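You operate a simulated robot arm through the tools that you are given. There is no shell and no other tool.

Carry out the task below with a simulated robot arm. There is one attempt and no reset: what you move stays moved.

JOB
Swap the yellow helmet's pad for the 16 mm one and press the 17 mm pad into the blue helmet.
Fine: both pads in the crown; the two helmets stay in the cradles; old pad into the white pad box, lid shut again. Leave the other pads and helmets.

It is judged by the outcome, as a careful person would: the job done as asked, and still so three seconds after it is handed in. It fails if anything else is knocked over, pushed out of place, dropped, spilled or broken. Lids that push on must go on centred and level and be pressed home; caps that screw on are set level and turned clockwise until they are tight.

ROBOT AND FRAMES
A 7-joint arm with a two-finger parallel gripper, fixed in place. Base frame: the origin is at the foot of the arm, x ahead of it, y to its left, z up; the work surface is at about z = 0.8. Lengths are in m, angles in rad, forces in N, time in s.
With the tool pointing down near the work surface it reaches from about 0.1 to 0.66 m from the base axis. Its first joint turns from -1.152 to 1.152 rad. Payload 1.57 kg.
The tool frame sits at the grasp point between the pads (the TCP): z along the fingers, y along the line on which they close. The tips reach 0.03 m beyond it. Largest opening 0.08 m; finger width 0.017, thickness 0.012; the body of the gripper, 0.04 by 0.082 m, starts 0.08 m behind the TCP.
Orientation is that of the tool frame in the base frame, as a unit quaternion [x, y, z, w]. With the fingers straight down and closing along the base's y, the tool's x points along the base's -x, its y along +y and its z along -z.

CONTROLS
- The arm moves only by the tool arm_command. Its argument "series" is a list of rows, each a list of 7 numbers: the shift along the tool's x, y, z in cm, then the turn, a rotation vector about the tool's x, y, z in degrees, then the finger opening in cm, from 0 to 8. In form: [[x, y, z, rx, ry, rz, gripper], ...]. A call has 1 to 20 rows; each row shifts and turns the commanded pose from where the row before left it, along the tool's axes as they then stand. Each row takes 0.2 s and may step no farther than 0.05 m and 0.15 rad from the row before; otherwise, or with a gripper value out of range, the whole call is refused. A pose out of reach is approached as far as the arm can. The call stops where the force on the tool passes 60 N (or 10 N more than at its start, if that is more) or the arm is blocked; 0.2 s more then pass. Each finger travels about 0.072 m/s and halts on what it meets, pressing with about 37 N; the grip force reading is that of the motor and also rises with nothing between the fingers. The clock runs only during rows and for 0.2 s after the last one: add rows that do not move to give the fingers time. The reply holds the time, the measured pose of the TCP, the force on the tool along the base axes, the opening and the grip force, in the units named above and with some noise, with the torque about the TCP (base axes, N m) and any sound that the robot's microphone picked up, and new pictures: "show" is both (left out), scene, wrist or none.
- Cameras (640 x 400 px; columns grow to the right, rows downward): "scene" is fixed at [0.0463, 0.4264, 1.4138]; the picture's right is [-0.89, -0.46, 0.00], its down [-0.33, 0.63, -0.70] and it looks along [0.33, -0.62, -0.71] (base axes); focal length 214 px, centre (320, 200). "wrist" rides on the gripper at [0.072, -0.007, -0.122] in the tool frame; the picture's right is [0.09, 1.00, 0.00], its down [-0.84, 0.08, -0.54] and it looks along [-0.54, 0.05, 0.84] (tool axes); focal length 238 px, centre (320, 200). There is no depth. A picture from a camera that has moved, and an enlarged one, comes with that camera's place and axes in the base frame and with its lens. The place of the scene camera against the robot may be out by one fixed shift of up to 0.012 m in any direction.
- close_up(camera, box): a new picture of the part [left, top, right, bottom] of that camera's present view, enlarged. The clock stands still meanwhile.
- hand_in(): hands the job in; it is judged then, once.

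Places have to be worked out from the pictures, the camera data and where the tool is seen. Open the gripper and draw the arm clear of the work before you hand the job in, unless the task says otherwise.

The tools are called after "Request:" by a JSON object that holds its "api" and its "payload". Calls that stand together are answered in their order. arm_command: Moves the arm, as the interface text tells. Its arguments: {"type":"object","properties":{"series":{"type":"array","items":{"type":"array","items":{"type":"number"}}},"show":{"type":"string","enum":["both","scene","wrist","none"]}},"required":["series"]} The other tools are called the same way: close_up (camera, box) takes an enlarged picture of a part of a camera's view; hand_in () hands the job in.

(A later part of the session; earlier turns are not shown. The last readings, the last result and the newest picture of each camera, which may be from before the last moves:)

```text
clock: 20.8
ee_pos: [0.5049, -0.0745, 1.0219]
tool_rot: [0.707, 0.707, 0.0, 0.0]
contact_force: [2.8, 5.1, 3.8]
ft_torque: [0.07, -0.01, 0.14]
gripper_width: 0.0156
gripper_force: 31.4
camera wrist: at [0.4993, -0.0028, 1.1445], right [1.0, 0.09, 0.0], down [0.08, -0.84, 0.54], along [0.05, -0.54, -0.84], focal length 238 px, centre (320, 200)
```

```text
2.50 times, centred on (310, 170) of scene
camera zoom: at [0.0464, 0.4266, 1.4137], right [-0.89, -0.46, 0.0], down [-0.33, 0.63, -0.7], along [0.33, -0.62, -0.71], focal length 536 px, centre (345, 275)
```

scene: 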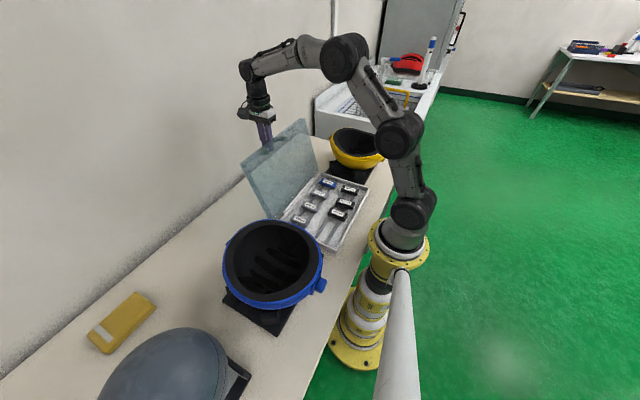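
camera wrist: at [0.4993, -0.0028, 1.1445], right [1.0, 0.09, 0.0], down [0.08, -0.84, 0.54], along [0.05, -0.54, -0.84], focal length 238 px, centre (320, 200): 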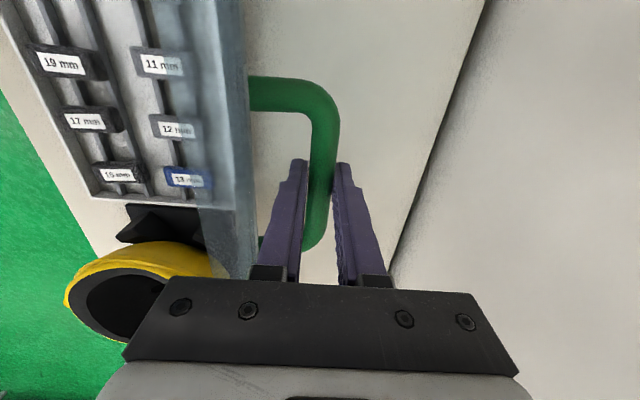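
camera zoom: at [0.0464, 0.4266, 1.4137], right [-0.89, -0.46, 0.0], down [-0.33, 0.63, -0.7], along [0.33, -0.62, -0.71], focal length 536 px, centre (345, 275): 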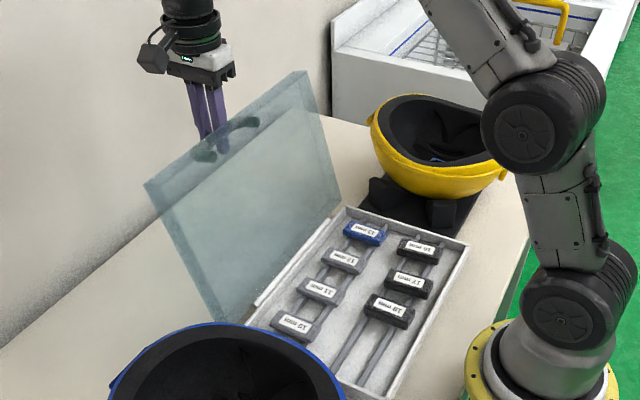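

The lid is at about 110° with no stop felt. I open the fingers just a little around the bar to test whether the lid holds itself, with the far finger ready to catch it.

Request:
{"api": "arm_command", "payload": {"series": [[0, 0, 0, 0, 0, 0, 2.4], [0, 0, 0, 0, 0, 0, 3], [0, 0, 0, 0, 0, 0, 3], [0, 0, 0, 0, 0, 0, 3]]}}

Request:
{"api": "close_up", "payload": {"camera": "scene", "box": [230, 90, 390, 250]}}

```text
clock: 21.8
ee_pos: [0.5051, -0.0755, 1.0214]
tool_rot: [0.708, 0.706, 0.0, 0.0]
contact_force: [0.7, -0.9, 0.3]
ft_torque: [0.01, -0.01, -0.04]
gripper_width: 0.0293
gripper_force: 0.1
camera wrist: at [0.4992, -0.0032, 1.1447], right [1.0, 0.09, 0.0], down [0.08, -0.84, 0.54], along [0.05, -0.54, -0.84], focal length 238 px, centre (320, 200)
```

scene: 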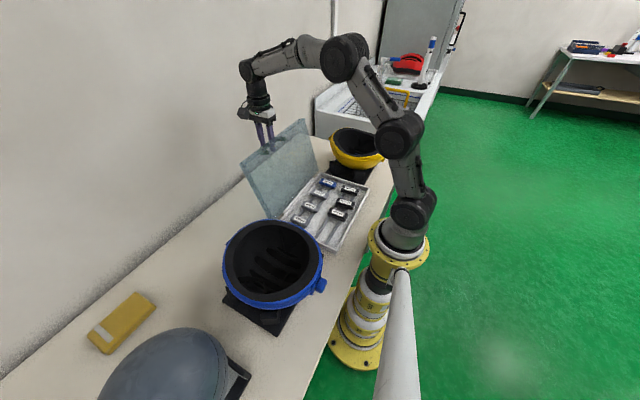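
wrist: 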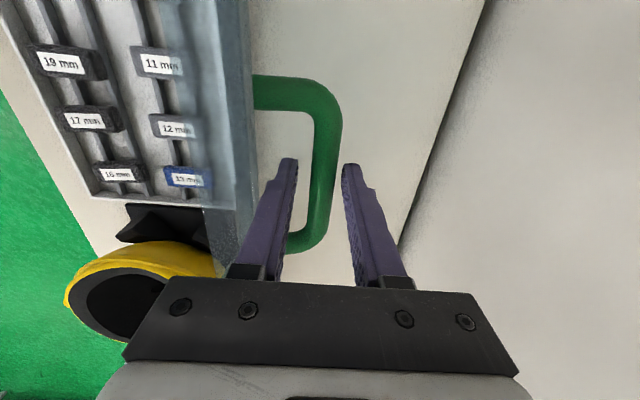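

```text
2.50 times, centred on (310, 170) of scene
camera zoom: at [0.0464, 0.4264, 1.4138], right [-0.89, -0.46, 0.0], down [-0.33, 0.63, -0.7], along [0.33, -0.62, -0.71], focal length 536 px, centre (345, 275)
```

zoom: 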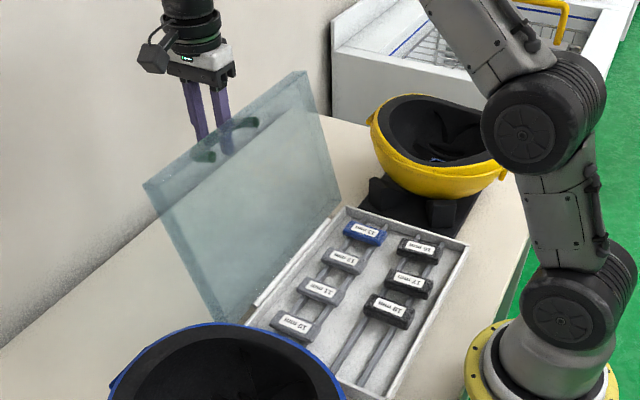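

Request:
{"api": "arm_command", "payload": {"series": [[0, 0, 0, 0, 0, 0, 3.4], [0, 0, 0, 0, 0, 0, 3.4], [0, 0, 0, 0, 0, 0, 3.4], [0, 0, 0, 0, 0, 0, 3.4], [0, 0, 0, 0, 0, 0, 3.4]], "show": "wrist"}}

```text
clock: 23.0
ee_pos: [0.5048, -0.0747, 1.0222]
tool_rot: [0.707, 0.707, 0.0, 0.0]
contact_force: [0.5, 0.0, 0.4]
ft_torque: [-0.02, 0.04, -0.01]
gripper_width: 0.0331
gripper_force: 0.1
camera wrist: at [0.4992, -0.0032, 1.1447], right [1.0, 0.09, 0.0], down [0.08, -0.84, 0.54], along [0.05, -0.54, -0.84], focal length 238 px, centre (320, 200)
```

wrist: 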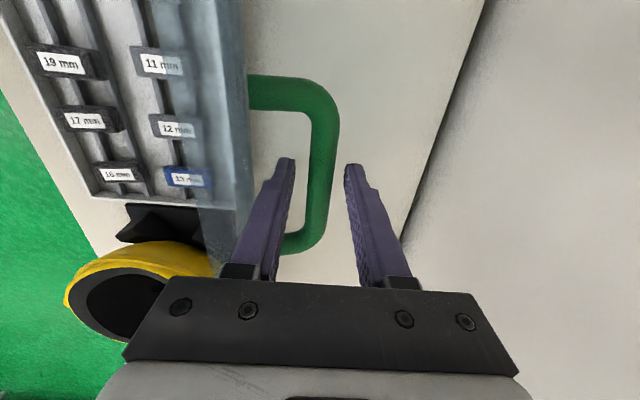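

The lid holds itself at about 110°. I narrow the fingers slightly, rise straight off the bar, then move back up high.

Request:
{"api": "arm_command", "payload": {"series": [[0, 0, 0, 0, 0, 0, 2.6], [0, 0.1, -1, 0, 0, 0, 2.6], [0, 0, -1.5, 0, 0, 0, 2.6], [0, 0, -2.5, 0, 0, 0, 2.6], [0, 0, -4, 0, 0, 0, 2.6], [0, 0, -4, 0, 0, 0, 2.6], [0, 0, -4, 0, 0, 0, 2.6], [0, 0, 0, 0, 0, 0, 4]]}}

Request:
{"api": "close_up", "payload": {"camera": "scene", "box": [230, 90, 390, 250]}}

```text
clock: 24.8
ee_pos: [0.5063, -0.0745, 1.1924]
tool_rot: [0.707, 0.707, 0.001, 0.001]
contact_force: [0.2, -0.2, -0.4]
ft_torque: [0.0, 0.01, -0.03]
gripper_width: 0.0401
gripper_force: 0.1
camera wrist: at [0.4998, -0.0021, 1.3138], right [1.0, 0.09, 0.0], down [0.08, -0.84, 0.54], along [0.05, -0.54, -0.84], focal length 238 px, centre (320, 200)
```

scene: 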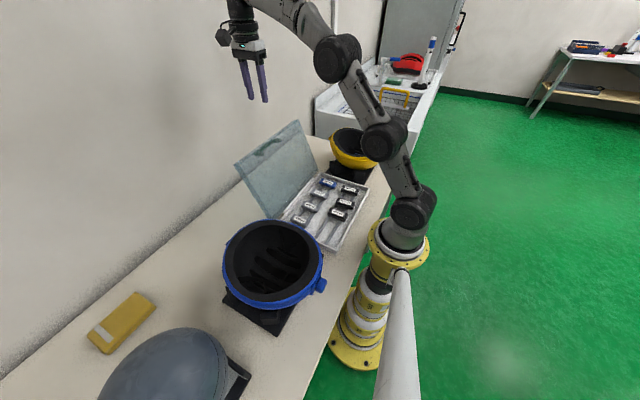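
wrist: 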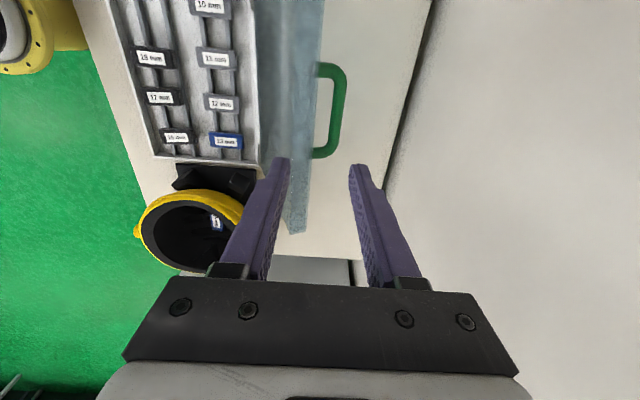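

```text
2.50 times, centred on (310, 170) of scene
camera zoom: at [0.0463, 0.4264, 1.4138], right [-0.89, -0.46, 0.0], down [-0.33, 0.63, -0.7], along [0.33, -0.62, -0.71], focal length 536 px, centre (345, 275)
```

zoom: 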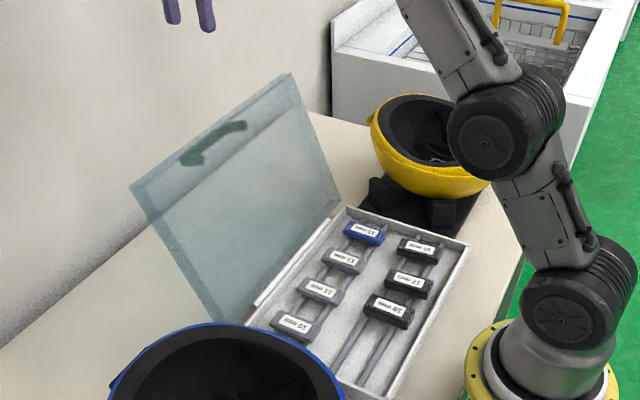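

The lid seems to have settled slightly further back. I move over the box at height to inspect the pads and check that the lid stays put.

Request:
{"api": "arm_command", "payload": {"series": [[-2.4, -4.1, 0, 0, 0, 0, 8], [-2.4, -4.1, 0, 0, 0, 0, 8], [-2.4, -4.1, 0, 0, 0, 0, 8], [-2.4, -4.1, 0, 0, 0, 0, 8], [-2.4, -4.1, 0, 0, 0, 0, 8], [-2.4, -4.1, 0, 0, 0, 0, 8], [0, 0, 3.5, 0, 0, 0, 8], [0, 0, 3.5, 0, 0, 0, 8], [0, 0, 0, 0, 0, 0, 8]]}}

Request:
{"api": "close_up", "payload": {"camera": "scene", "box": [230, 90, 390, 250]}}

Request:
{"api": "close_up", "payload": {"camera": "wrist", "box": [200, 0, 440, 150]}}

```text
clock: 26.8
ee_pos: [0.2603, -0.2193, 1.1215]
tool_rot: [0.707, 0.707, 0.0, 0.0]
contact_force: [-0.8, 0.0, 1.2]
ft_torque: [0.01, 0.0, 0.01]
gripper_width: 0.08
gripper_force: 0.0
camera wrist: at [0.2539, -0.1475, 1.243], right [1.0, 0.09, 0.0], down [0.08, -0.84, 0.54], along [0.05, -0.54, -0.84], focal length 238 px, centre (320, 200)
```

scene: 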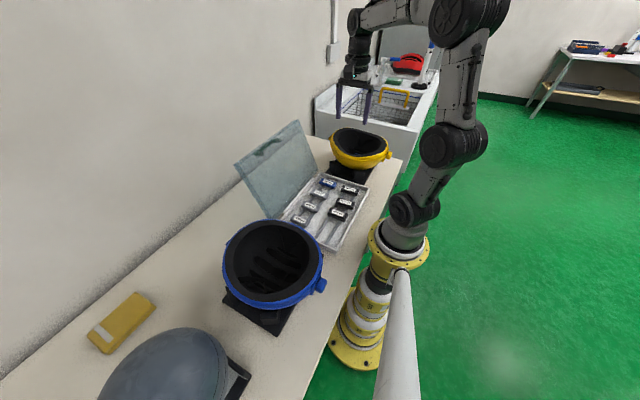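
wrist: 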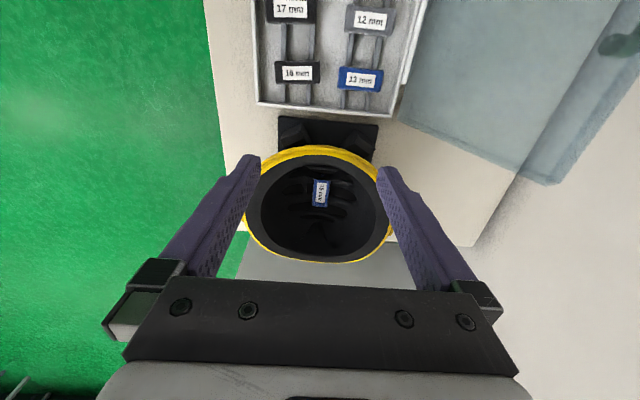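

```text
2.50 times, centred on (310, 170) of scene
camera zoom: at [0.0463, 0.4264, 1.4138], right [-0.89, -0.46, 0.0], down [-0.33, 0.63, -0.7], along [0.33, -0.62, -0.71], focal length 536 px, centre (345, 275)
```

zoom: 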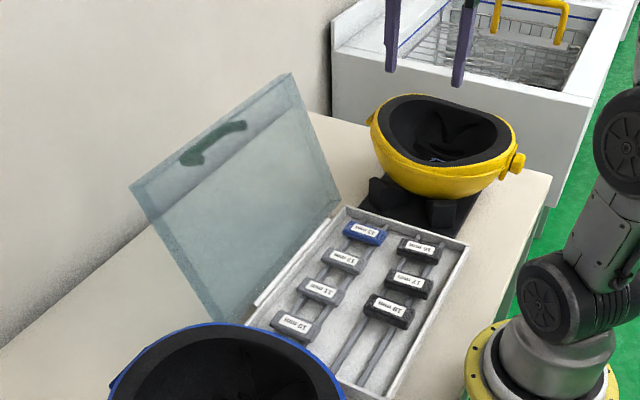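

```text
2.67 times, centred on (320, 75) of wrist
camera zoom: at [0.2539, -0.1475, 1.243], right [1.0, 0.09, 0.0], down [0.08, -0.84, 0.54], along [0.05, -0.54, -0.84], focal length 636 px, centre (320, 533)
```

zoom: 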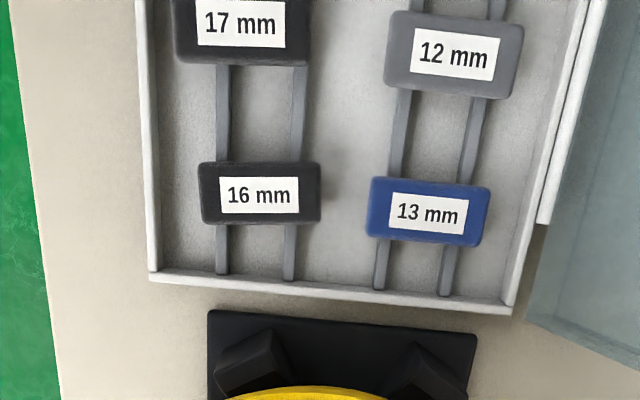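

The lid is stable. The pads are roughly 68 × 36 mm blocks resting across two rails. Now a close look into the yellow helmet.

Request:
{"api": "close_up", "payload": {"camera": "wrist", "box": [240, 110, 400, 270]}}

Request:
{"api": "arm_command", "payload": {"series": [[-3.5, 0, 0, 0, 0, 0, 8], [-3.5, 0, 0, 0, 0, 0, 8], [-3, 0, 0, 0, 0, 0, 8], [0, 0, 0, 0, 0, 0, 8]], "show": "wrist"}}

Request:
{"api": "close_up", "payload": {"camera": "wrist", "box": [240, 50, 400, 210]}}

```text
2.50 times, centred on (320, 190) of wrist
camera zoom: at [0.2539, -0.1475, 1.243], right [1.0, 0.09, 0.0], down [0.08, -0.84, 0.54], along [0.05, -0.54, -0.84], focal length 596 px, centre (320, 225)
```

zoom: 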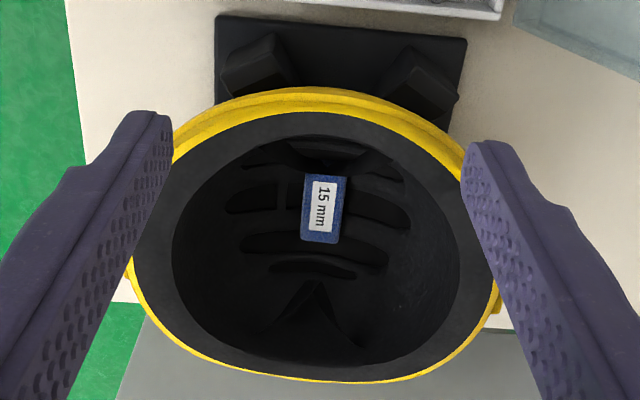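

```text
clock: 27.8
ee_pos: [0.2606, -0.3203, 1.1195]
tool_rot: [0.707, 0.707, 0.0, 0.0]
contact_force: [-0.1, 0.1, -0.2]
ft_torque: [-0.01, -0.04, -0.04]
gripper_width: 0.0801
gripper_force: 0.0
camera wrist: at [0.2541, -0.2483, 1.2421], right [1.0, 0.09, 0.0], down [0.08, -0.84, 0.54], along [0.05, -0.54, -0.84], focal length 238 px, centre (320, 200)
```

wrist: 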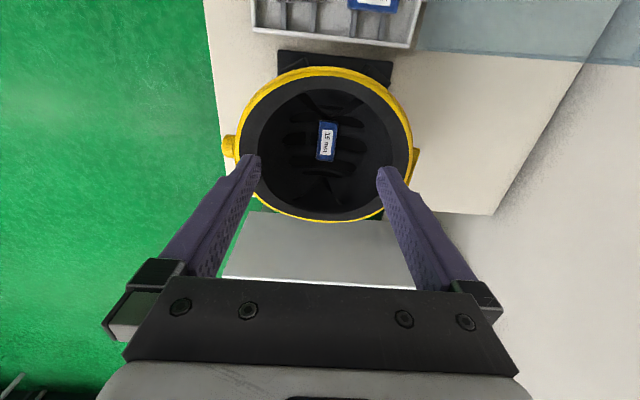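

```text
2.50 times, centred on (320, 130) of wrist
camera zoom: at [0.2541, -0.2483, 1.2421], right [1.0, 0.09, 0.0], down [0.08, -0.84, 0.54], along [0.05, -0.54, -0.84], focal length 596 px, centre (320, 375)
```

zoom: 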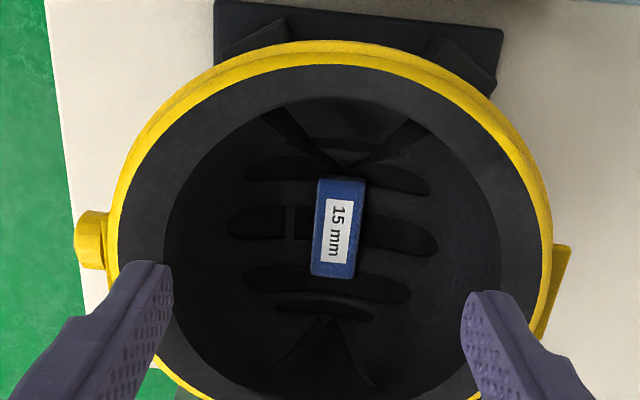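

I triangulate the old pad's top at about (0.279, −0.380, 0.857), with its long side along y and the helmet rim near z ≈ 0.92. I move over it and stop just above the rim to check.

Request:
{"api": "arm_command", "payload": {"series": [[-3, 0.9, 3.5, 0, 0, 0, 8], [-3, 0.9, 3.5, 0, 0, 0, 8], [0, 0, 3.5, 0, 0, 0, 8], [0, 0, 2.5, 0, 0, 0, 6.5], [0, 0, 0, 0, 0, 0, 6.5], [0, 0, 0, 0, 0, 0, 6.5]]}}

Request:
{"api": "close_up", "payload": {"camera": "wrist", "box": [240, 80, 400, 220]}}

Request:
{"api": "close_up", "payload": {"camera": "scene", "box": [310, 80, 430, 190]}}

```text
clock: 29.2
ee_pos: [0.2798, -0.3802, 0.9906]
tool_rot: [0.707, 0.707, 0.0, 0.0]
contact_force: [0.3, 0.5, -0.3]
ft_torque: [0.0, -0.02, -0.01]
gripper_width: 0.0652
gripper_force: 0.1
camera wrist: at [0.274, -0.308, 1.1133], right [1.0, 0.09, 0.0], down [0.08, -0.84, 0.54], along [0.05, -0.54, -0.84], focal length 238 px, centre (320, 200)
```

scene: 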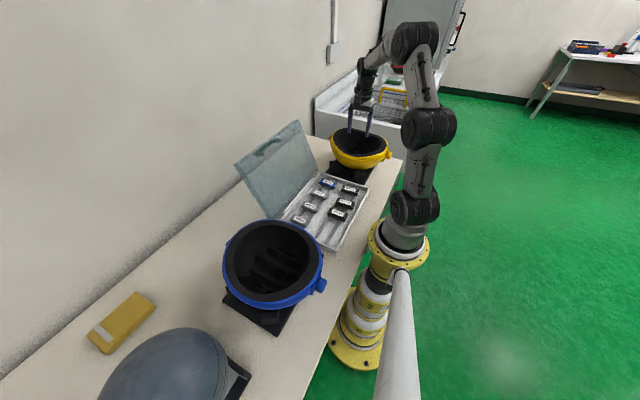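
wrist: 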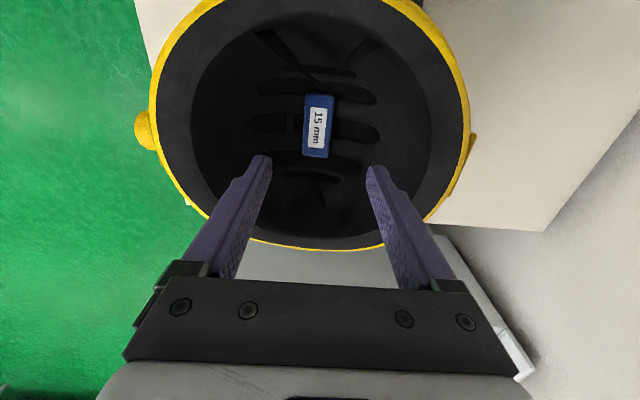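

```text
2.86 times, centred on (320, 150) of wrist
camera zoom: at [0.274, -0.308, 1.1133], right [1.0, 0.09, 0.0], down [0.08, -0.84, 0.54], along [0.05, -0.54, -0.84], focal length 681 px, centre (320, 343)
```

zoom: 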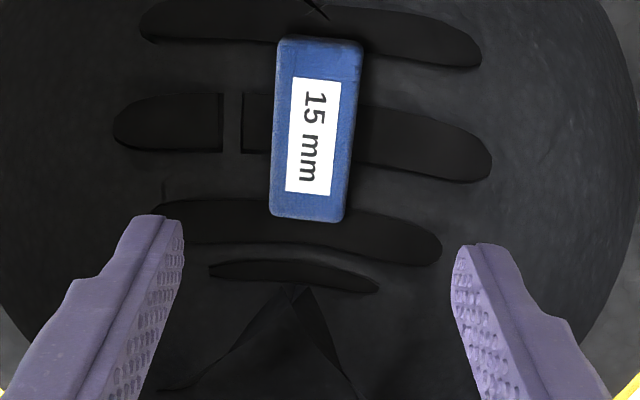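

```text
3.64 times, centred on (370, 135) of scene
camera zoom: at [0.0463, 0.4264, 1.4138], right [-0.89, -0.46, 0.0], down [-0.33, 0.63, -0.7], along [0.33, -0.62, -0.71], focal length 780 px, centre (138, 436)
```

zoom: 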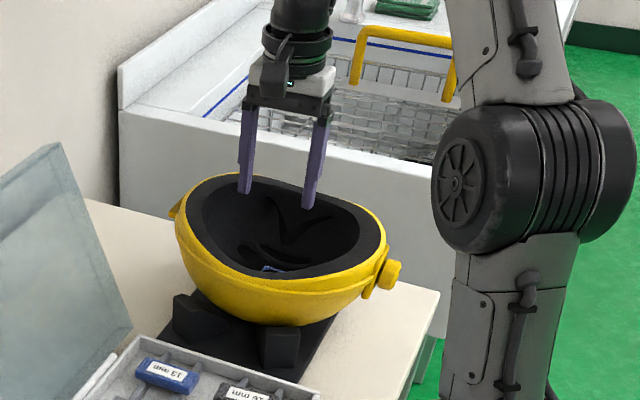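

The pad reads about 29 × 65 mm with its centre near (0.278, −0.379). I narrow to 4.6 cm and descend to just above the pad for another check.

Request:
{"api": "arm_command", "payload": {"series": [[0.1, -0.15, 3, 0, 0, 0, 4.6], [0, 0, 3, 0, 0, 0, 4.6], [0, 0, 2.5, 0, 0, 0, 4.6], [0, 0, 0, 0, 0, 0, 4.6]]}}

Request:
{"api": "close_up", "payload": {"camera": "wrist", "box": [240, 100, 400, 220]}}

```text
clock: 30.2
ee_pos: [0.2789, -0.379, 0.9054]
tool_rot: [0.707, 0.707, 0.0, 0.0]
contact_force: [0.9, 0.1, 0.4]
ft_torque: [-0.02, -0.01, -0.01]
gripper_width: 0.0457
gripper_force: 0.0
camera wrist: at [0.2719, -0.3064, 1.0285], right [1.0, 0.09, 0.0], down [0.08, -0.84, 0.54], along [0.05, -0.54, -0.84], focal length 238 px, centre (320, 200)
```

scene: 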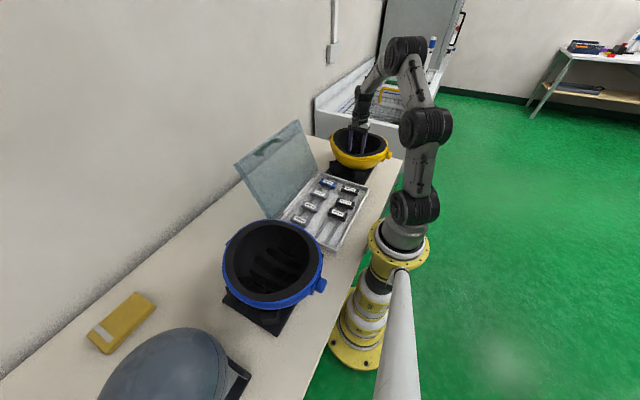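
wrist: 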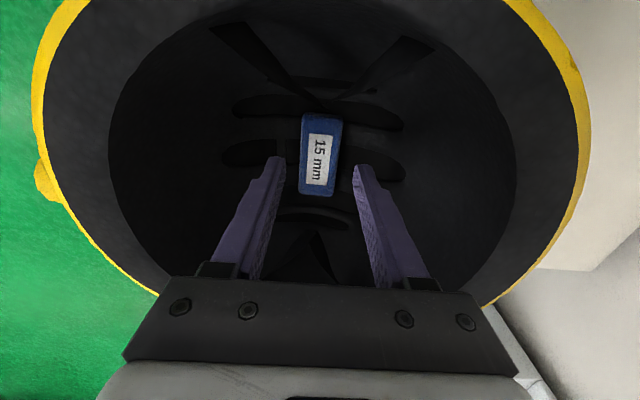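

```text
3.33 times, centred on (320, 160) of wrist
camera zoom: at [0.2719, -0.3064, 1.0285], right [1.0, 0.09, 0.0], down [0.08, -0.84, 0.54], along [0.05, -0.54, -0.84], focal length 794 px, centre (320, 333)
```

zoom: 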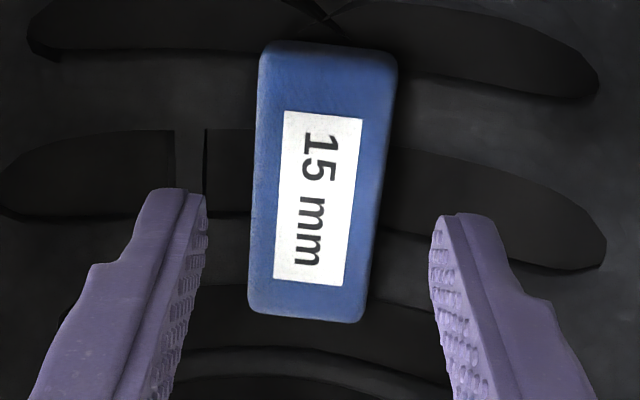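

Pad is well centred between the tips. I go down in small steps, watching the contact force, to straddle it.

Request:
{"api": "arm_command", "payload": {"series": [[0, 0, 1.5, 0, 0, 0, 4.6], [0, 0, 0.6, 0, 0, 0, 4.6], [0, 0, 0.4, 0, 0, 0, 4.6], [0, 0, 0, 0, 0, 0, 4.6]], "show": "wrist"}}

Request:
{"api": "close_up", "payload": {"camera": "wrist", "box": [240, 100, 400, 220]}}

```text
clock: 31.2
ee_pos: [0.2777, -0.3781, 0.8813]
tool_rot: [0.707, 0.707, -0.001, 0.0]
contact_force: [-0.7, -0.1, -0.3]
ft_torque: [-0.03, 0.0, -0.01]
gripper_width: 0.0458
gripper_force: 0.0
camera wrist: at [0.2714, -0.3059, 1.0042], right [1.0, 0.09, 0.0], down [0.08, -0.84, 0.54], along [0.05, -0.54, -0.84], focal length 238 px, centre (320, 200)
```

wrist: 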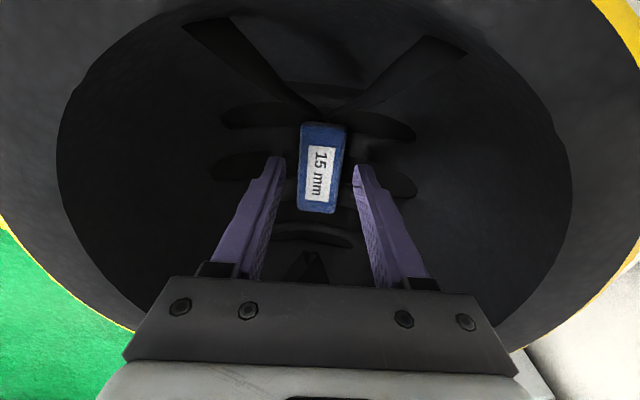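

```text
3.33 times, centred on (320, 160) of wrist
camera zoom: at [0.2714, -0.3059, 1.0042], right [1.0, 0.09, 0.0], down [0.08, -0.84, 0.54], along [0.05, -0.54, -0.84], focal length 794 px, centre (320, 333)
```

zoom: 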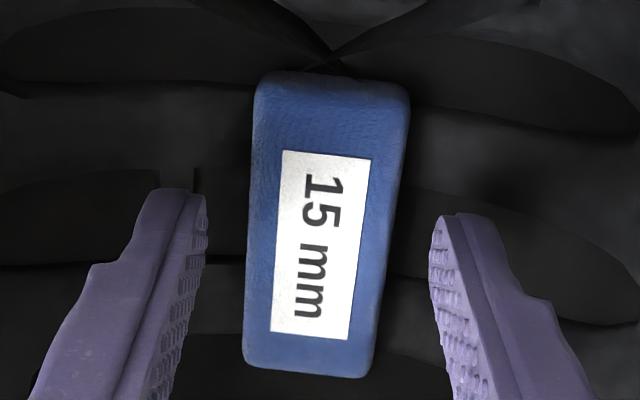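

Request:
{"api": "arm_command", "payload": {"series": [[-0.1, 0, 0.4, 0, 0, 0, 4.6], [0, 0, 0.3, 0, 0, 0, 4.6], [0, 0, 0.3, 0, 0, 0, 4.6], [0, 0, 0, 0, 0, 0, 4.6]], "show": "wrist"}}

Request:
{"api": "close_up", "payload": {"camera": "wrist", "box": [240, 100, 400, 220]}}

```text
clock: 32.2
ee_pos: [0.2774, -0.38, 0.872]
tool_rot: [0.707, 0.707, 0.0, 0.001]
contact_force: [-0.5, 0.3, -0.8]
ft_torque: [0.04, 0.02, -0.01]
gripper_width: 0.0461
gripper_force: 0.1
camera wrist: at [0.2708, -0.3078, 0.9944], right [1.0, 0.09, 0.0], down [0.08, -0.84, 0.54], along [0.05, -0.54, -0.84], focal length 238 px, centre (320, 200)
```

wrist: 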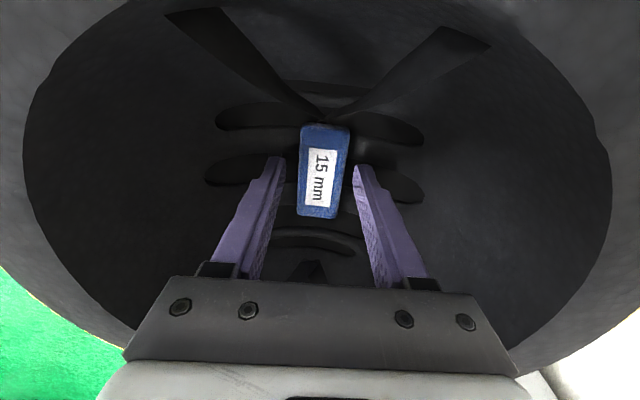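

```text
3.33 times, centred on (320, 160) of wrist
camera zoom: at [0.2708, -0.3078, 0.9944], right [1.0, 0.09, 0.0], down [0.08, -0.84, 0.54], along [0.05, -0.54, -0.84], focal length 794 px, centre (320, 333)
```

zoom: 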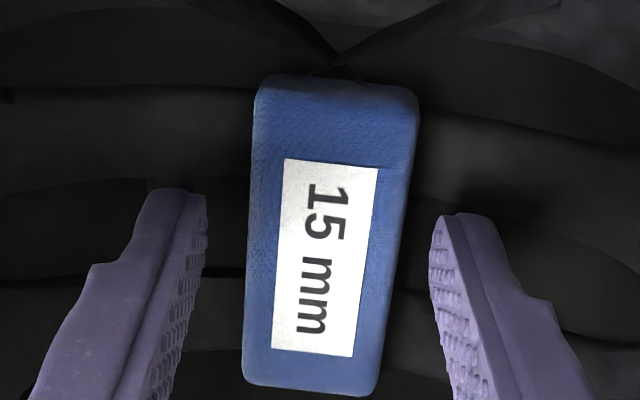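

No contact yet and the tips are well below the pad's top face. I close on it.

Request:
{"api": "arm_command", "payload": {"series": [[0, 0, 0.1, 0, 0, 0, 3.4], [0, 0, 0, 0, 0, 0, 2.4], [0, 0, 0, 0, 0, 0, 2.0], [0, 0, 0, 0, 0, 0, 2.0]], "show": "wrist"}}

Request:
{"api": "close_up", "payload": {"camera": "wrist", "box": [240, 100, 400, 220]}}

```text
clock: 33.2
ee_pos: [0.277, -0.3808, 0.8709]
tool_rot: [0.707, 0.707, 0.0, 0.0]
contact_force: [8.0, 2.6, 1.4]
ft_torque: [0.1, -0.24, 0.03]
gripper_width: 0.0304
gripper_force: 37.5
camera wrist: at [0.2712, -0.3078, 0.9939], right [1.0, 0.09, 0.0], down [0.08, -0.84, 0.54], along [0.05, -0.54, -0.84], focal length 238 px, centre (320, 200)
```

wrist: 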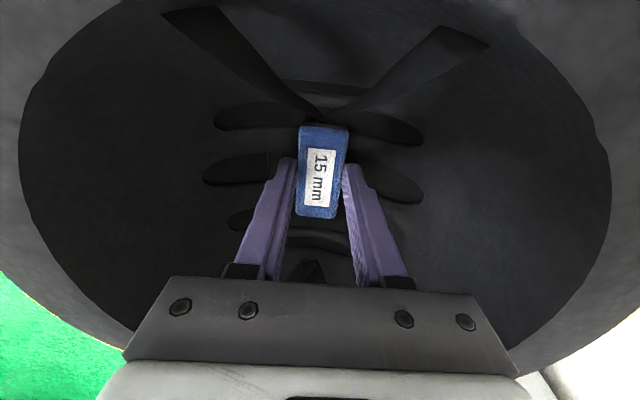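

```text
3.33 times, centred on (320, 160) of wrist
camera zoom: at [0.2712, -0.3078, 0.9939], right [1.0, 0.09, 0.0], down [0.08, -0.84, 0.54], along [0.05, -0.54, -0.84], focal length 794 px, centre (320, 333)
```

zoom: 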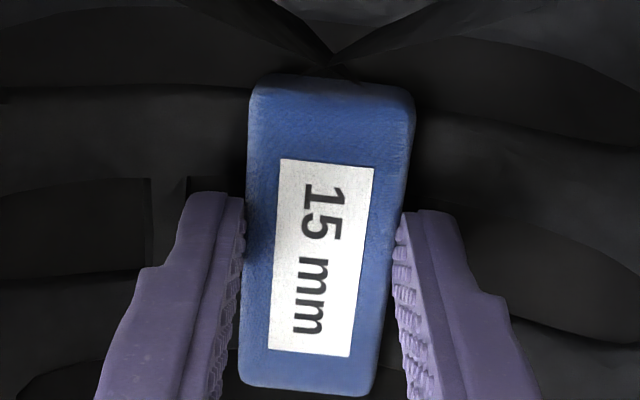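

Gripped at 30.4 mm wide. I lift gently and watch the force, in case the pad is held by a fastener and the helmet tries to come along.

Request:
{"api": "arm_command", "payload": {"series": [[0, 0, -0.3, 0, 0, 0, 2.0], [0, 0, -0.4, 0, 0, 0, 2.0], [0, 0, -0.5, 0, 0, 0, 2.0], [0, 0, -0.8, 0, 0, 0, 2.0]]}}

Request:
{"api": "close_up", "payload": {"camera": "scene", "box": [310, 80, 430, 190]}}

```text
clock: 34.2
ee_pos: [0.2763, -0.3785, 0.8911]
tool_rot: [0.707, 0.708, 0.0, 0.001]
contact_force: [-0.3, -0.1, -0.6]
ft_torque: [-0.01, -0.04, 0.02]
gripper_width: 0.0306
gripper_force: 37.5
camera wrist: at [0.271, -0.3066, 1.0138], right [1.0, 0.09, 0.0], down [0.08, -0.84, 0.54], along [0.05, -0.54, -0.84], focal length 238 px, centre (320, 200)
```

scene: 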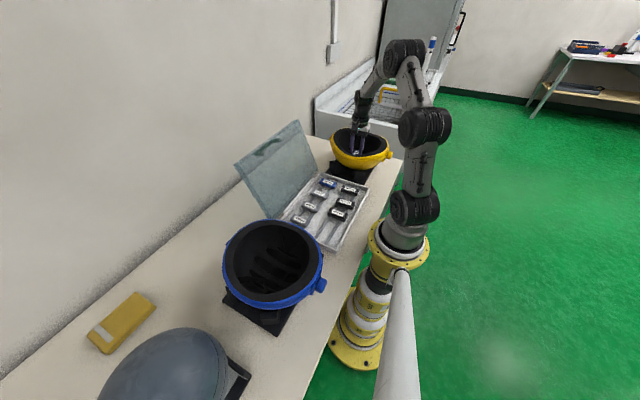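
wrist: 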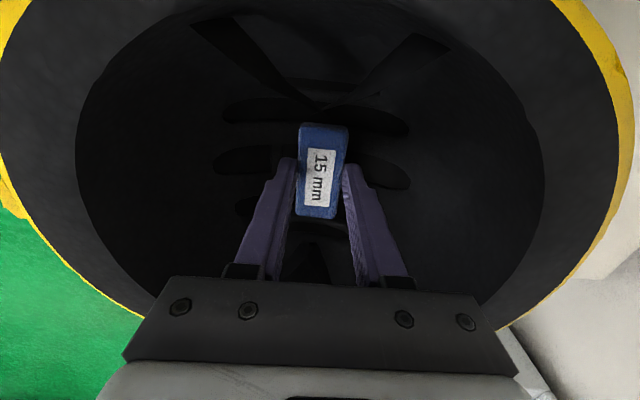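

```text
3.64 times, centred on (370, 135) of scene
camera zoom: at [0.0463, 0.4264, 1.4138], right [-0.89, -0.46, 0.0], down [-0.33, 0.63, -0.7], along [0.33, -0.62, -0.71], focal length 780 px, centre (138, 436)
```

zoom: 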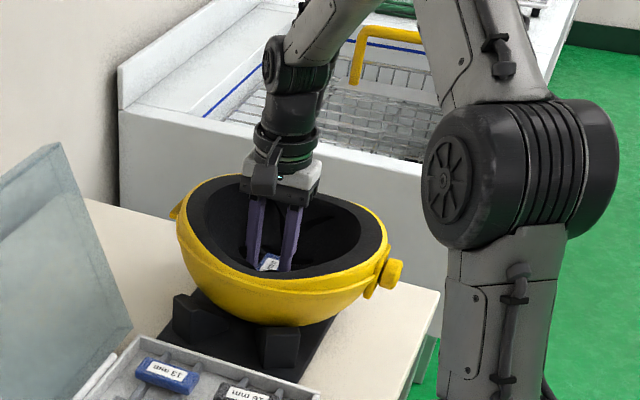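

The pad lifts out freely. I raise it clear and turn the hand back 90°, which puts the pad in the same orientation as the others in the box.

Request:
{"api": "arm_command", "payload": {"series": [[0, 0, -4, 0, 0, 0, 2.0], [0, 0, -5, 0, 0, 0, 2.0], [0, 0, -5, 0, 0, 0, 2.0], [0, 0, -5, 0, 0, 0, 2.0], [0, 0, 0, 0, 0, -8.18, 2.0], [0, 0, 0, 0, 0, -8.18, 2.0], [0, 0, 0, 0, 0, -8.18, 2.0], [0, 0, 0, 0, 0, -8.18, 2.0], [0, 0, 0, 0, 0, -8.18, 2.0], [0, 0, 0, 0, 0, -8.18, 2.0], [0, 0, 0, 0, 0, -8.18, 2.0], [0, 0, 0, 0, 0, -8.18, 2.0], [0, 0, 0, 0, 0, -8.18, 2.0], [0, 0, 0, 0, 0, -8.18, 2.0], [0, 0, 0, 0, 0, -8.2, 2.0], [0, 0, 0, 0, 0, 0, 2.0]]}}

Request:
{"api": "arm_command", "payload": {"series": [[0.3, 3.8, 0, 0, 0, 0, 2.0], [0.3, 3.8, 0, 0, 0, 0, 2.0], [0.3, 3.8, 0, 0, 0, 0, 2.0], [0.3, 3.8, 0, 0, 0, 0, 2.0], [0.3, 3.8, 0, 0, 0, 0, 2.0], [0.3, 3.8, 0, 0, 0, 0, 2.0], [0.3, 3.8, 0, 0, 0, 0, 2.0], [0.3, 3.8, 0, 0, 0, 0, 2.0], [0.3, 3.8, 0, 0, 0, 0, 2.0], [0, 0, 0, 0, 0, 0, 2.0]]}}

Request:
{"api": "close_up", "payload": {"camera": "wrist", "box": [140, 0, 460, 200]}}

```text
clock: 37.6
ee_pos: [0.2774, -0.3784, 1.0815]
tool_rot: [-0.001, 1.0, 0.0, 0.001]
contact_force: [-0.8, 1.0, 0.0]
ft_torque: [-0.05, 0.0, -0.02]
gripper_width: 0.0305
gripper_force: 37.4
camera wrist: at [0.2053, -0.3855, 1.2041], right [-0.09, 1.0, 0.0], down [0.84, 0.08, 0.54], along [0.54, 0.05, -0.84], focal length 238 px, centre (320, 200)
```

scene: 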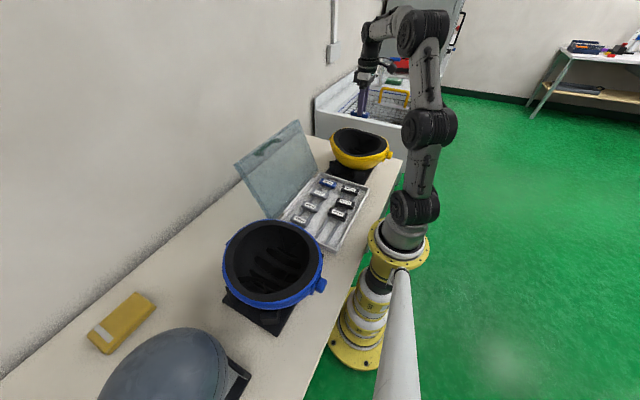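
wrist: 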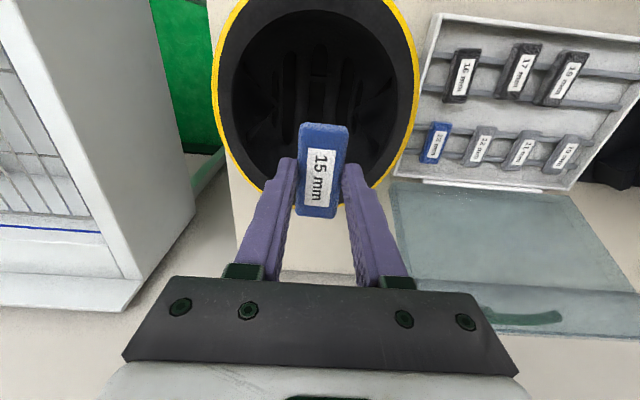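

```text
clock: 39.8
ee_pos: [0.2502, -0.0382, 1.0812]
tool_rot: [0.001, 1.0, 0.0, 0.0]
contact_force: [-0.8, -0.1, -1.3]
ft_torque: [-0.03, 0.01, 0.03]
gripper_width: 0.0305
gripper_force: 36.9
camera wrist: at [0.1786, -0.0443, 1.2037], right [-0.09, 1.0, 0.0], down [0.84, 0.08, 0.54], along [0.54, 0.05, -0.84], focal length 238 px, centre (320, 200)
```

scene: 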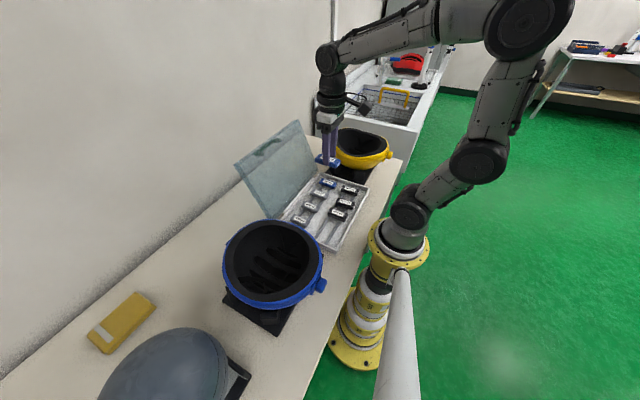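
wrist: 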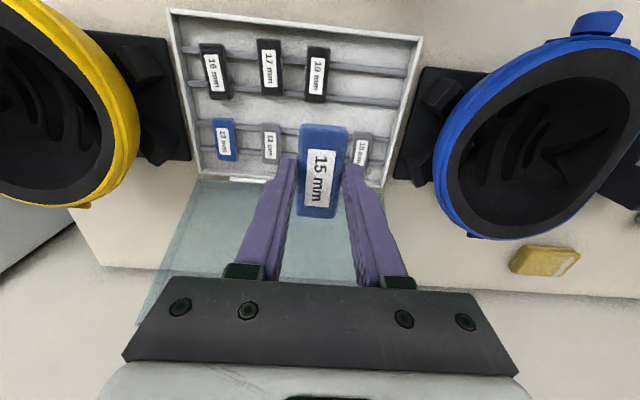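

```text
2.00 times, centred on (300, 100) of wrist
camera zoom: at [0.1786, -0.0443, 1.2037], right [-0.09, 1.0, 0.0], down [0.84, 0.08, 0.54], along [0.54, 0.05, -0.84], focal length 477 px, centre (360, 400)
```

zoom: 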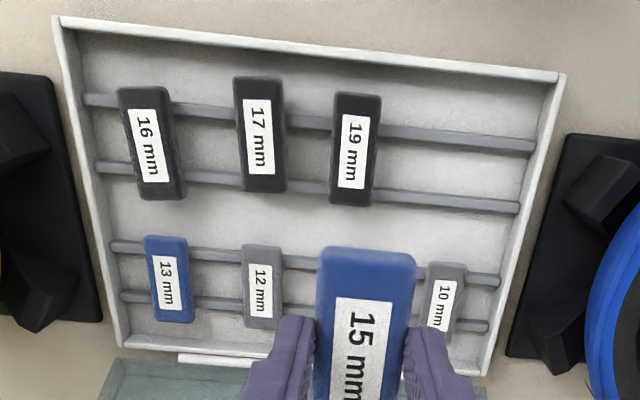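

The near row has a free slot at about (0.2195, 0.024) between the 19 mm pad and the end wall. I carry the 15 mm pad there and lower to just above the rails.

Request:
{"api": "arm_command", "payload": {"series": [[1.5, 3.1, 0, 0, 0, 0, 2.0], [1.55, 3.1, 0, 0, 0, 0, 2.0], [0, 0, 5, 0, 0, 0, 2.0], [0, 0, 5, 0, 0, 0, 2.0], [0, 0, 5, 0, 0, 0, 2.0], [0, 0, 4.5, 0, 0, 0, 2.0], [0, 0, 0, 0, 0, 0, 2.0]]}}

Request:
{"api": "close_up", "payload": {"camera": "scene", "box": [260, 150, 400, 260]}}

Request:
{"api": "close_up", "payload": {"camera": "wrist", "box": [160, 60, 480, 260]}}

```text
clock: 41.4
ee_pos: [0.2193, 0.0228, 0.8845]
tool_rot: [0.0, 1.0, 0.0, 0.0]
contact_force: [0.1, -0.1, 0.2]
ft_torque: [0.0, 0.03, -0.02]
gripper_width: 0.0305
gripper_force: 37.4
camera wrist: at [0.1475, 0.0172, 1.0083], right [-0.09, 1.0, 0.0], down [0.84, 0.08, 0.54], along [0.54, 0.05, -0.84], focal length 238 px, centre (320, 200)
```

scene: 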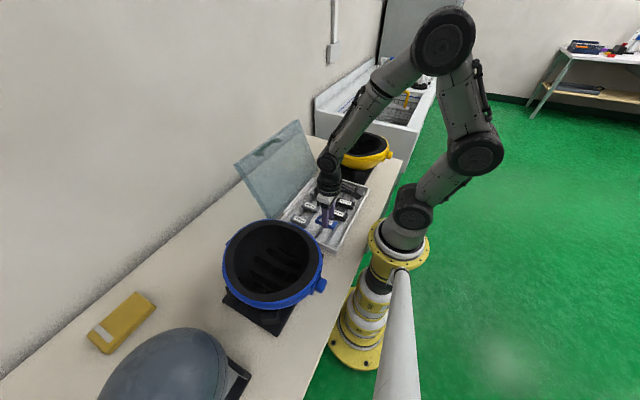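
wrist: 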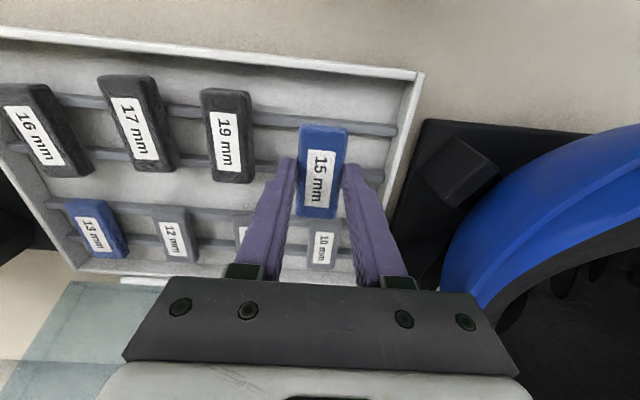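

```text
3.64 times, centred on (330, 205) of scene
camera zoom: at [0.0464, 0.4264, 1.4138], right [-0.89, -0.46, 0.0], down [-0.33, 0.63, -0.7], along [0.33, -0.62, -0.71], focal length 780 px, centre (284, 182)
```

zoom: 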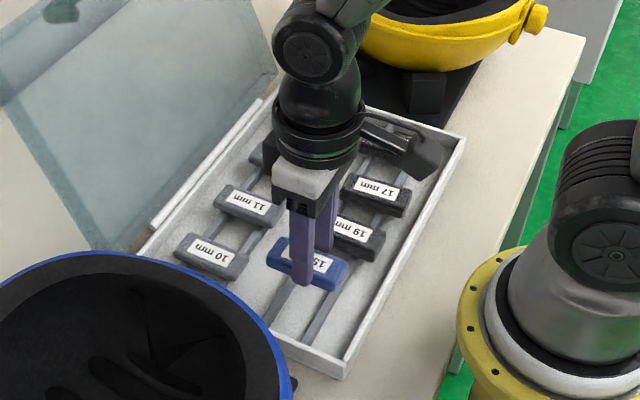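

```text
2.00 times, centred on (320, 160) of wrist
camera zoom: at [0.1475, 0.0172, 1.0083], right [-0.09, 1.0, 0.0], down [0.84, 0.08, 0.54], along [0.54, 0.05, -0.84], focal length 477 px, centre (320, 280)
```

zoom: 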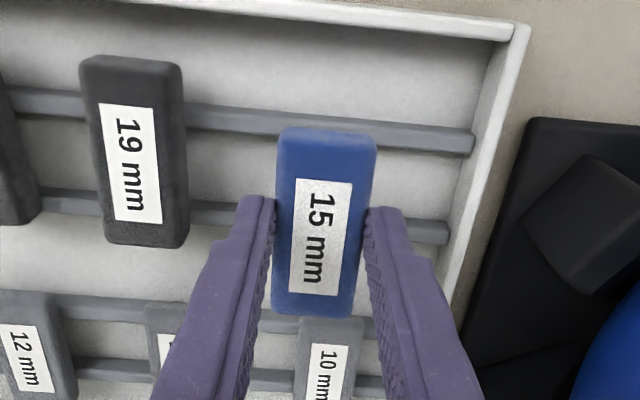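

Alignment looks right. I lower in small steps until the pad meets the rails.

Request:
{"api": "arm_command", "payload": {"series": [[0, 0, 1.2, 0, 0, 0, 2.0], [0, 0, 1.0, 0, 0, 0, 2.0], [0, 0, 0.5, 0, 0, 0, 2.0], [0, 0, 0.3, 0, 0, 0, 2.0], [0, 0, 0, 0, 0, 0, 2.0]], "show": "scene"}}

Request:
{"api": "close_up", "payload": {"camera": "wrist", "box": [160, 60, 480, 260]}}

Request:
{"api": "close_up", "payload": {"camera": "scene", "box": [290, 180, 370, 250]}}

```text
clock: 42.6
ee_pos: [0.2199, 0.0242, 0.8577]
tool_rot: [0.0, 1.0, 0.0, 0.001]
contact_force: [-13.1, -2.9, 45.8]
ft_torque: [-0.19, 0.49, -0.01]
gripper_width: 0.0302
gripper_force: 36.9
```

scene: 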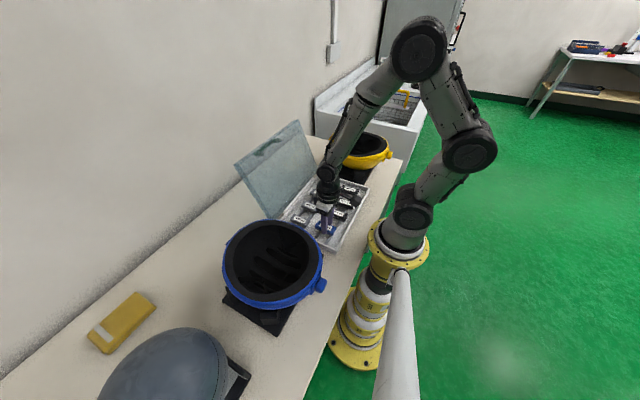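

```text
2.00 times, centred on (320, 160) of wrist
camera zoom: at [0.1483, 0.0187, 0.9798], right [-0.09, 1.0, 0.0], down [0.84, 0.08, 0.54], along [0.54, 0.05, -0.84], focal length 477 px, centre (320, 280)
```

zoom: 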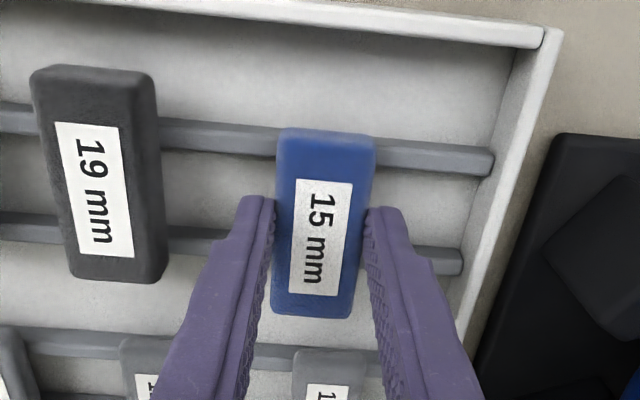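

```text
5.71 times, centred on (330, 215) of scene
camera zoom: at [0.0457, 0.4264, 1.4138], right [-0.89, -0.46, 0.0], down [-0.33, 0.63, -0.7], along [0.33, -0.62, -0.71], focal length 1226 px, centre (263, 114)
```

zoom: 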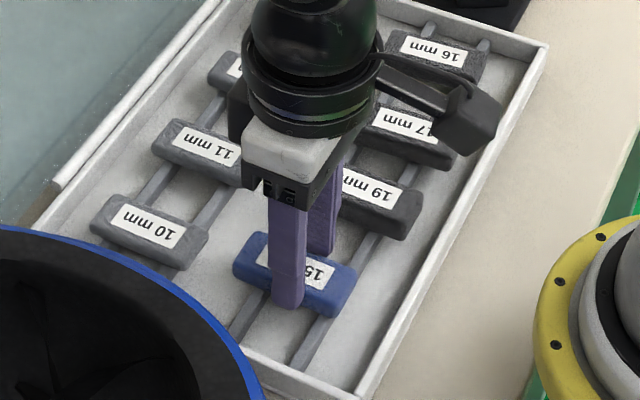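

The pad has met the rails at TCP z ≈ 0.858. I unload the push, release and rise.

Request:
{"api": "arm_command", "payload": {"series": [[0, 0, -0.3, 0, 0, 0, 2.0], [0, 0, 0, 0, 0, 0, 3.2], [0, 0, 0, 0, 0, 0, 4.4], [0, 0, 0, 0, 0, 0, 4.6], [0, 0, -1.5, 0, 0, 0, 4.6], [0, 0, -3, 0, 0, 0, 4.6], [0, 0, -4, 0, 0, 0, 4.6], [0, 0, -4, 0, 0, 0, 4.6], [0, 0, 0, 0, 0, 0, 4.6]]}}

Request:
{"api": "close_up", "payload": {"camera": "wrist", "box": [80, 40, 480, 290]}}

Request:
{"api": "close_up", "payload": {"camera": "scene", "box": [250, 100, 410, 250]}}

```text
clock: 44.6
ee_pos: [0.2199, 0.0251, 0.9829]
tool_rot: [0.0, 1.0, 0.0, -0.001]
contact_force: [0.1, 0.1, -0.1]
ft_torque: [0.01, 0.02, -0.01]
gripper_width: 0.0458
gripper_force: 0.1
camera wrist: at [0.1483, 0.0184, 1.1054], right [-0.09, 1.0, 0.0], down [0.84, 0.08, 0.54], along [0.54, 0.05, -0.84], focal length 238 px, centre (320, 200)
```

scene: 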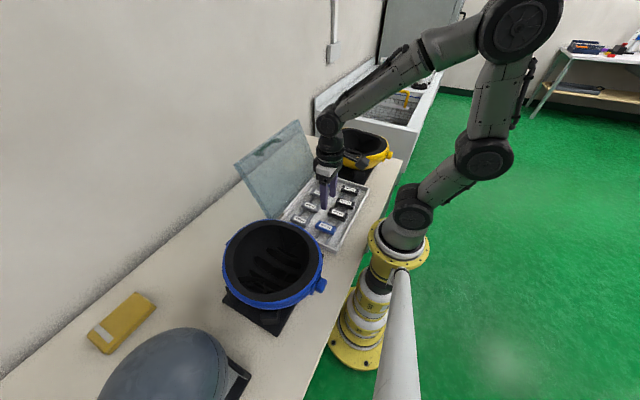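
wrist: 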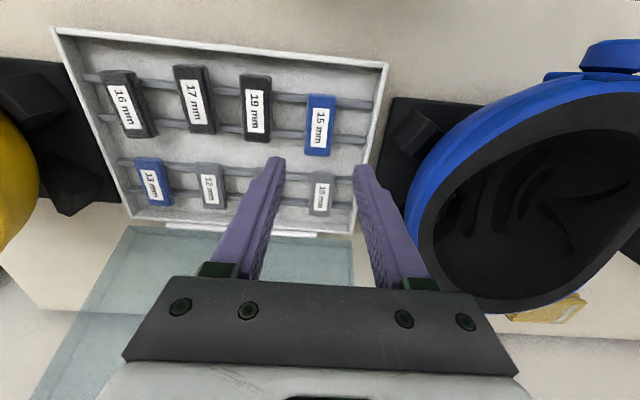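

```text
1.60 times, centred on (280, 165) of wrist
camera zoom: at [0.1483, 0.0184, 1.1054], right [-0.09, 1.0, 0.0], down [0.84, 0.08, 0.54], along [0.54, 0.05, -0.84], focal length 381 px, centre (384, 256)
```

zoom: 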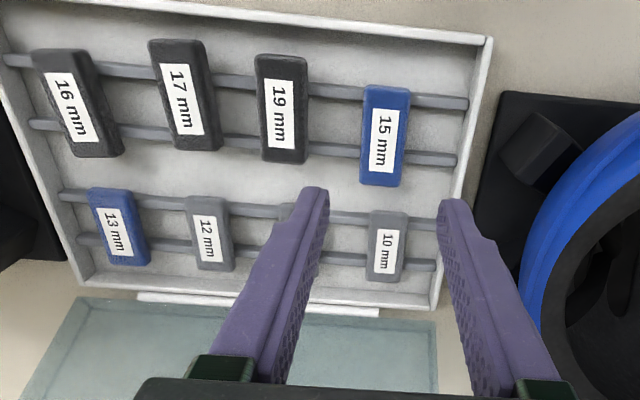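

```text
2.67 times, centred on (330, 175) of scene
camera zoom: at [0.0463, 0.4264, 1.4138], right [-0.89, -0.46, 0.0], down [-0.33, 0.63, -0.7], along [0.33, -0.62, -0.71], focal length 572 px, centre (293, 267)
```

zoom: 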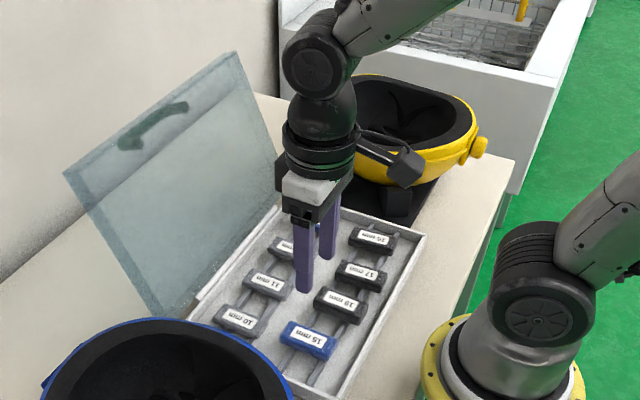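

The 15 mm pad is now resting squarely on the rails in the free slot. Next I go over the 16 mm pad, near (0.218, −0.180).

Request:
{"api": "arm_command", "payload": {"series": [[0.05, -4.1, 0, 0, 0, 0, 4.8], [0.05, -4.1, 0, 0, 0, 0, 4.8], [0.05, -4.1, 0, 0, 0, 0, 4.8], [0.05, -4.1, 0, 0, 0, 0, 4.8], [0, -4.1, 0, 0, 0, 0, 4.8], [0, 0, 4, 0, 0, 0, 4.8], [0, 0, 2, 0, 0, 0, 4.8], [0, 0, 0, 0, 0, 0, 4.8]], "show": "wrist"}}

Request:
{"api": "close_up", "payload": {"camera": "wrist", "box": [220, 80, 420, 220]}}

```text
clock: 46.4
ee_pos: [0.2168, -0.1797, 0.9232]
tool_rot: [0.0, 1.0, -0.001, 0.001]
contact_force: [-0.8, -0.1, 0.4]
ft_torque: [0.03, 0.03, 0.01]
gripper_width: 0.048
gripper_force: 0.0
camera wrist: at [0.1453, -0.1861, 1.0458], right [-0.09, 1.0, 0.0], down [0.84, 0.08, 0.54], along [0.54, 0.05, -0.84], focal length 238 px, centre (320, 200)
```

wrist: 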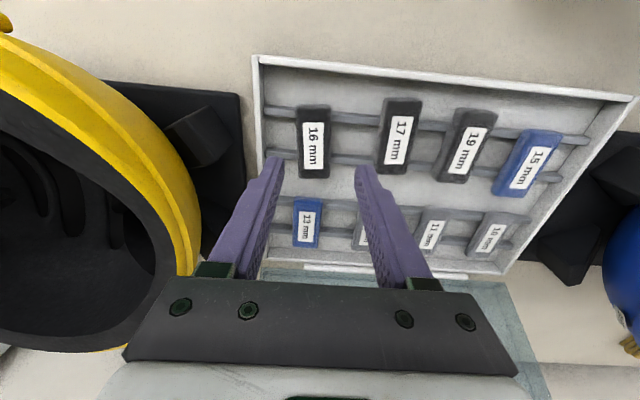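

```text
2.86 times, centred on (320, 150) of wrist
camera zoom: at [0.1453, -0.1861, 1.0458], right [-0.09, 1.0, 0.0], down [0.84, 0.08, 0.54], along [0.54, 0.05, -0.84], focal length 681 px, centre (320, 343)
```

zoom: 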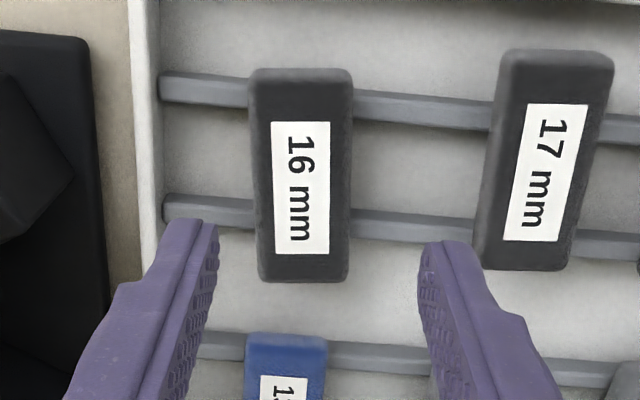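

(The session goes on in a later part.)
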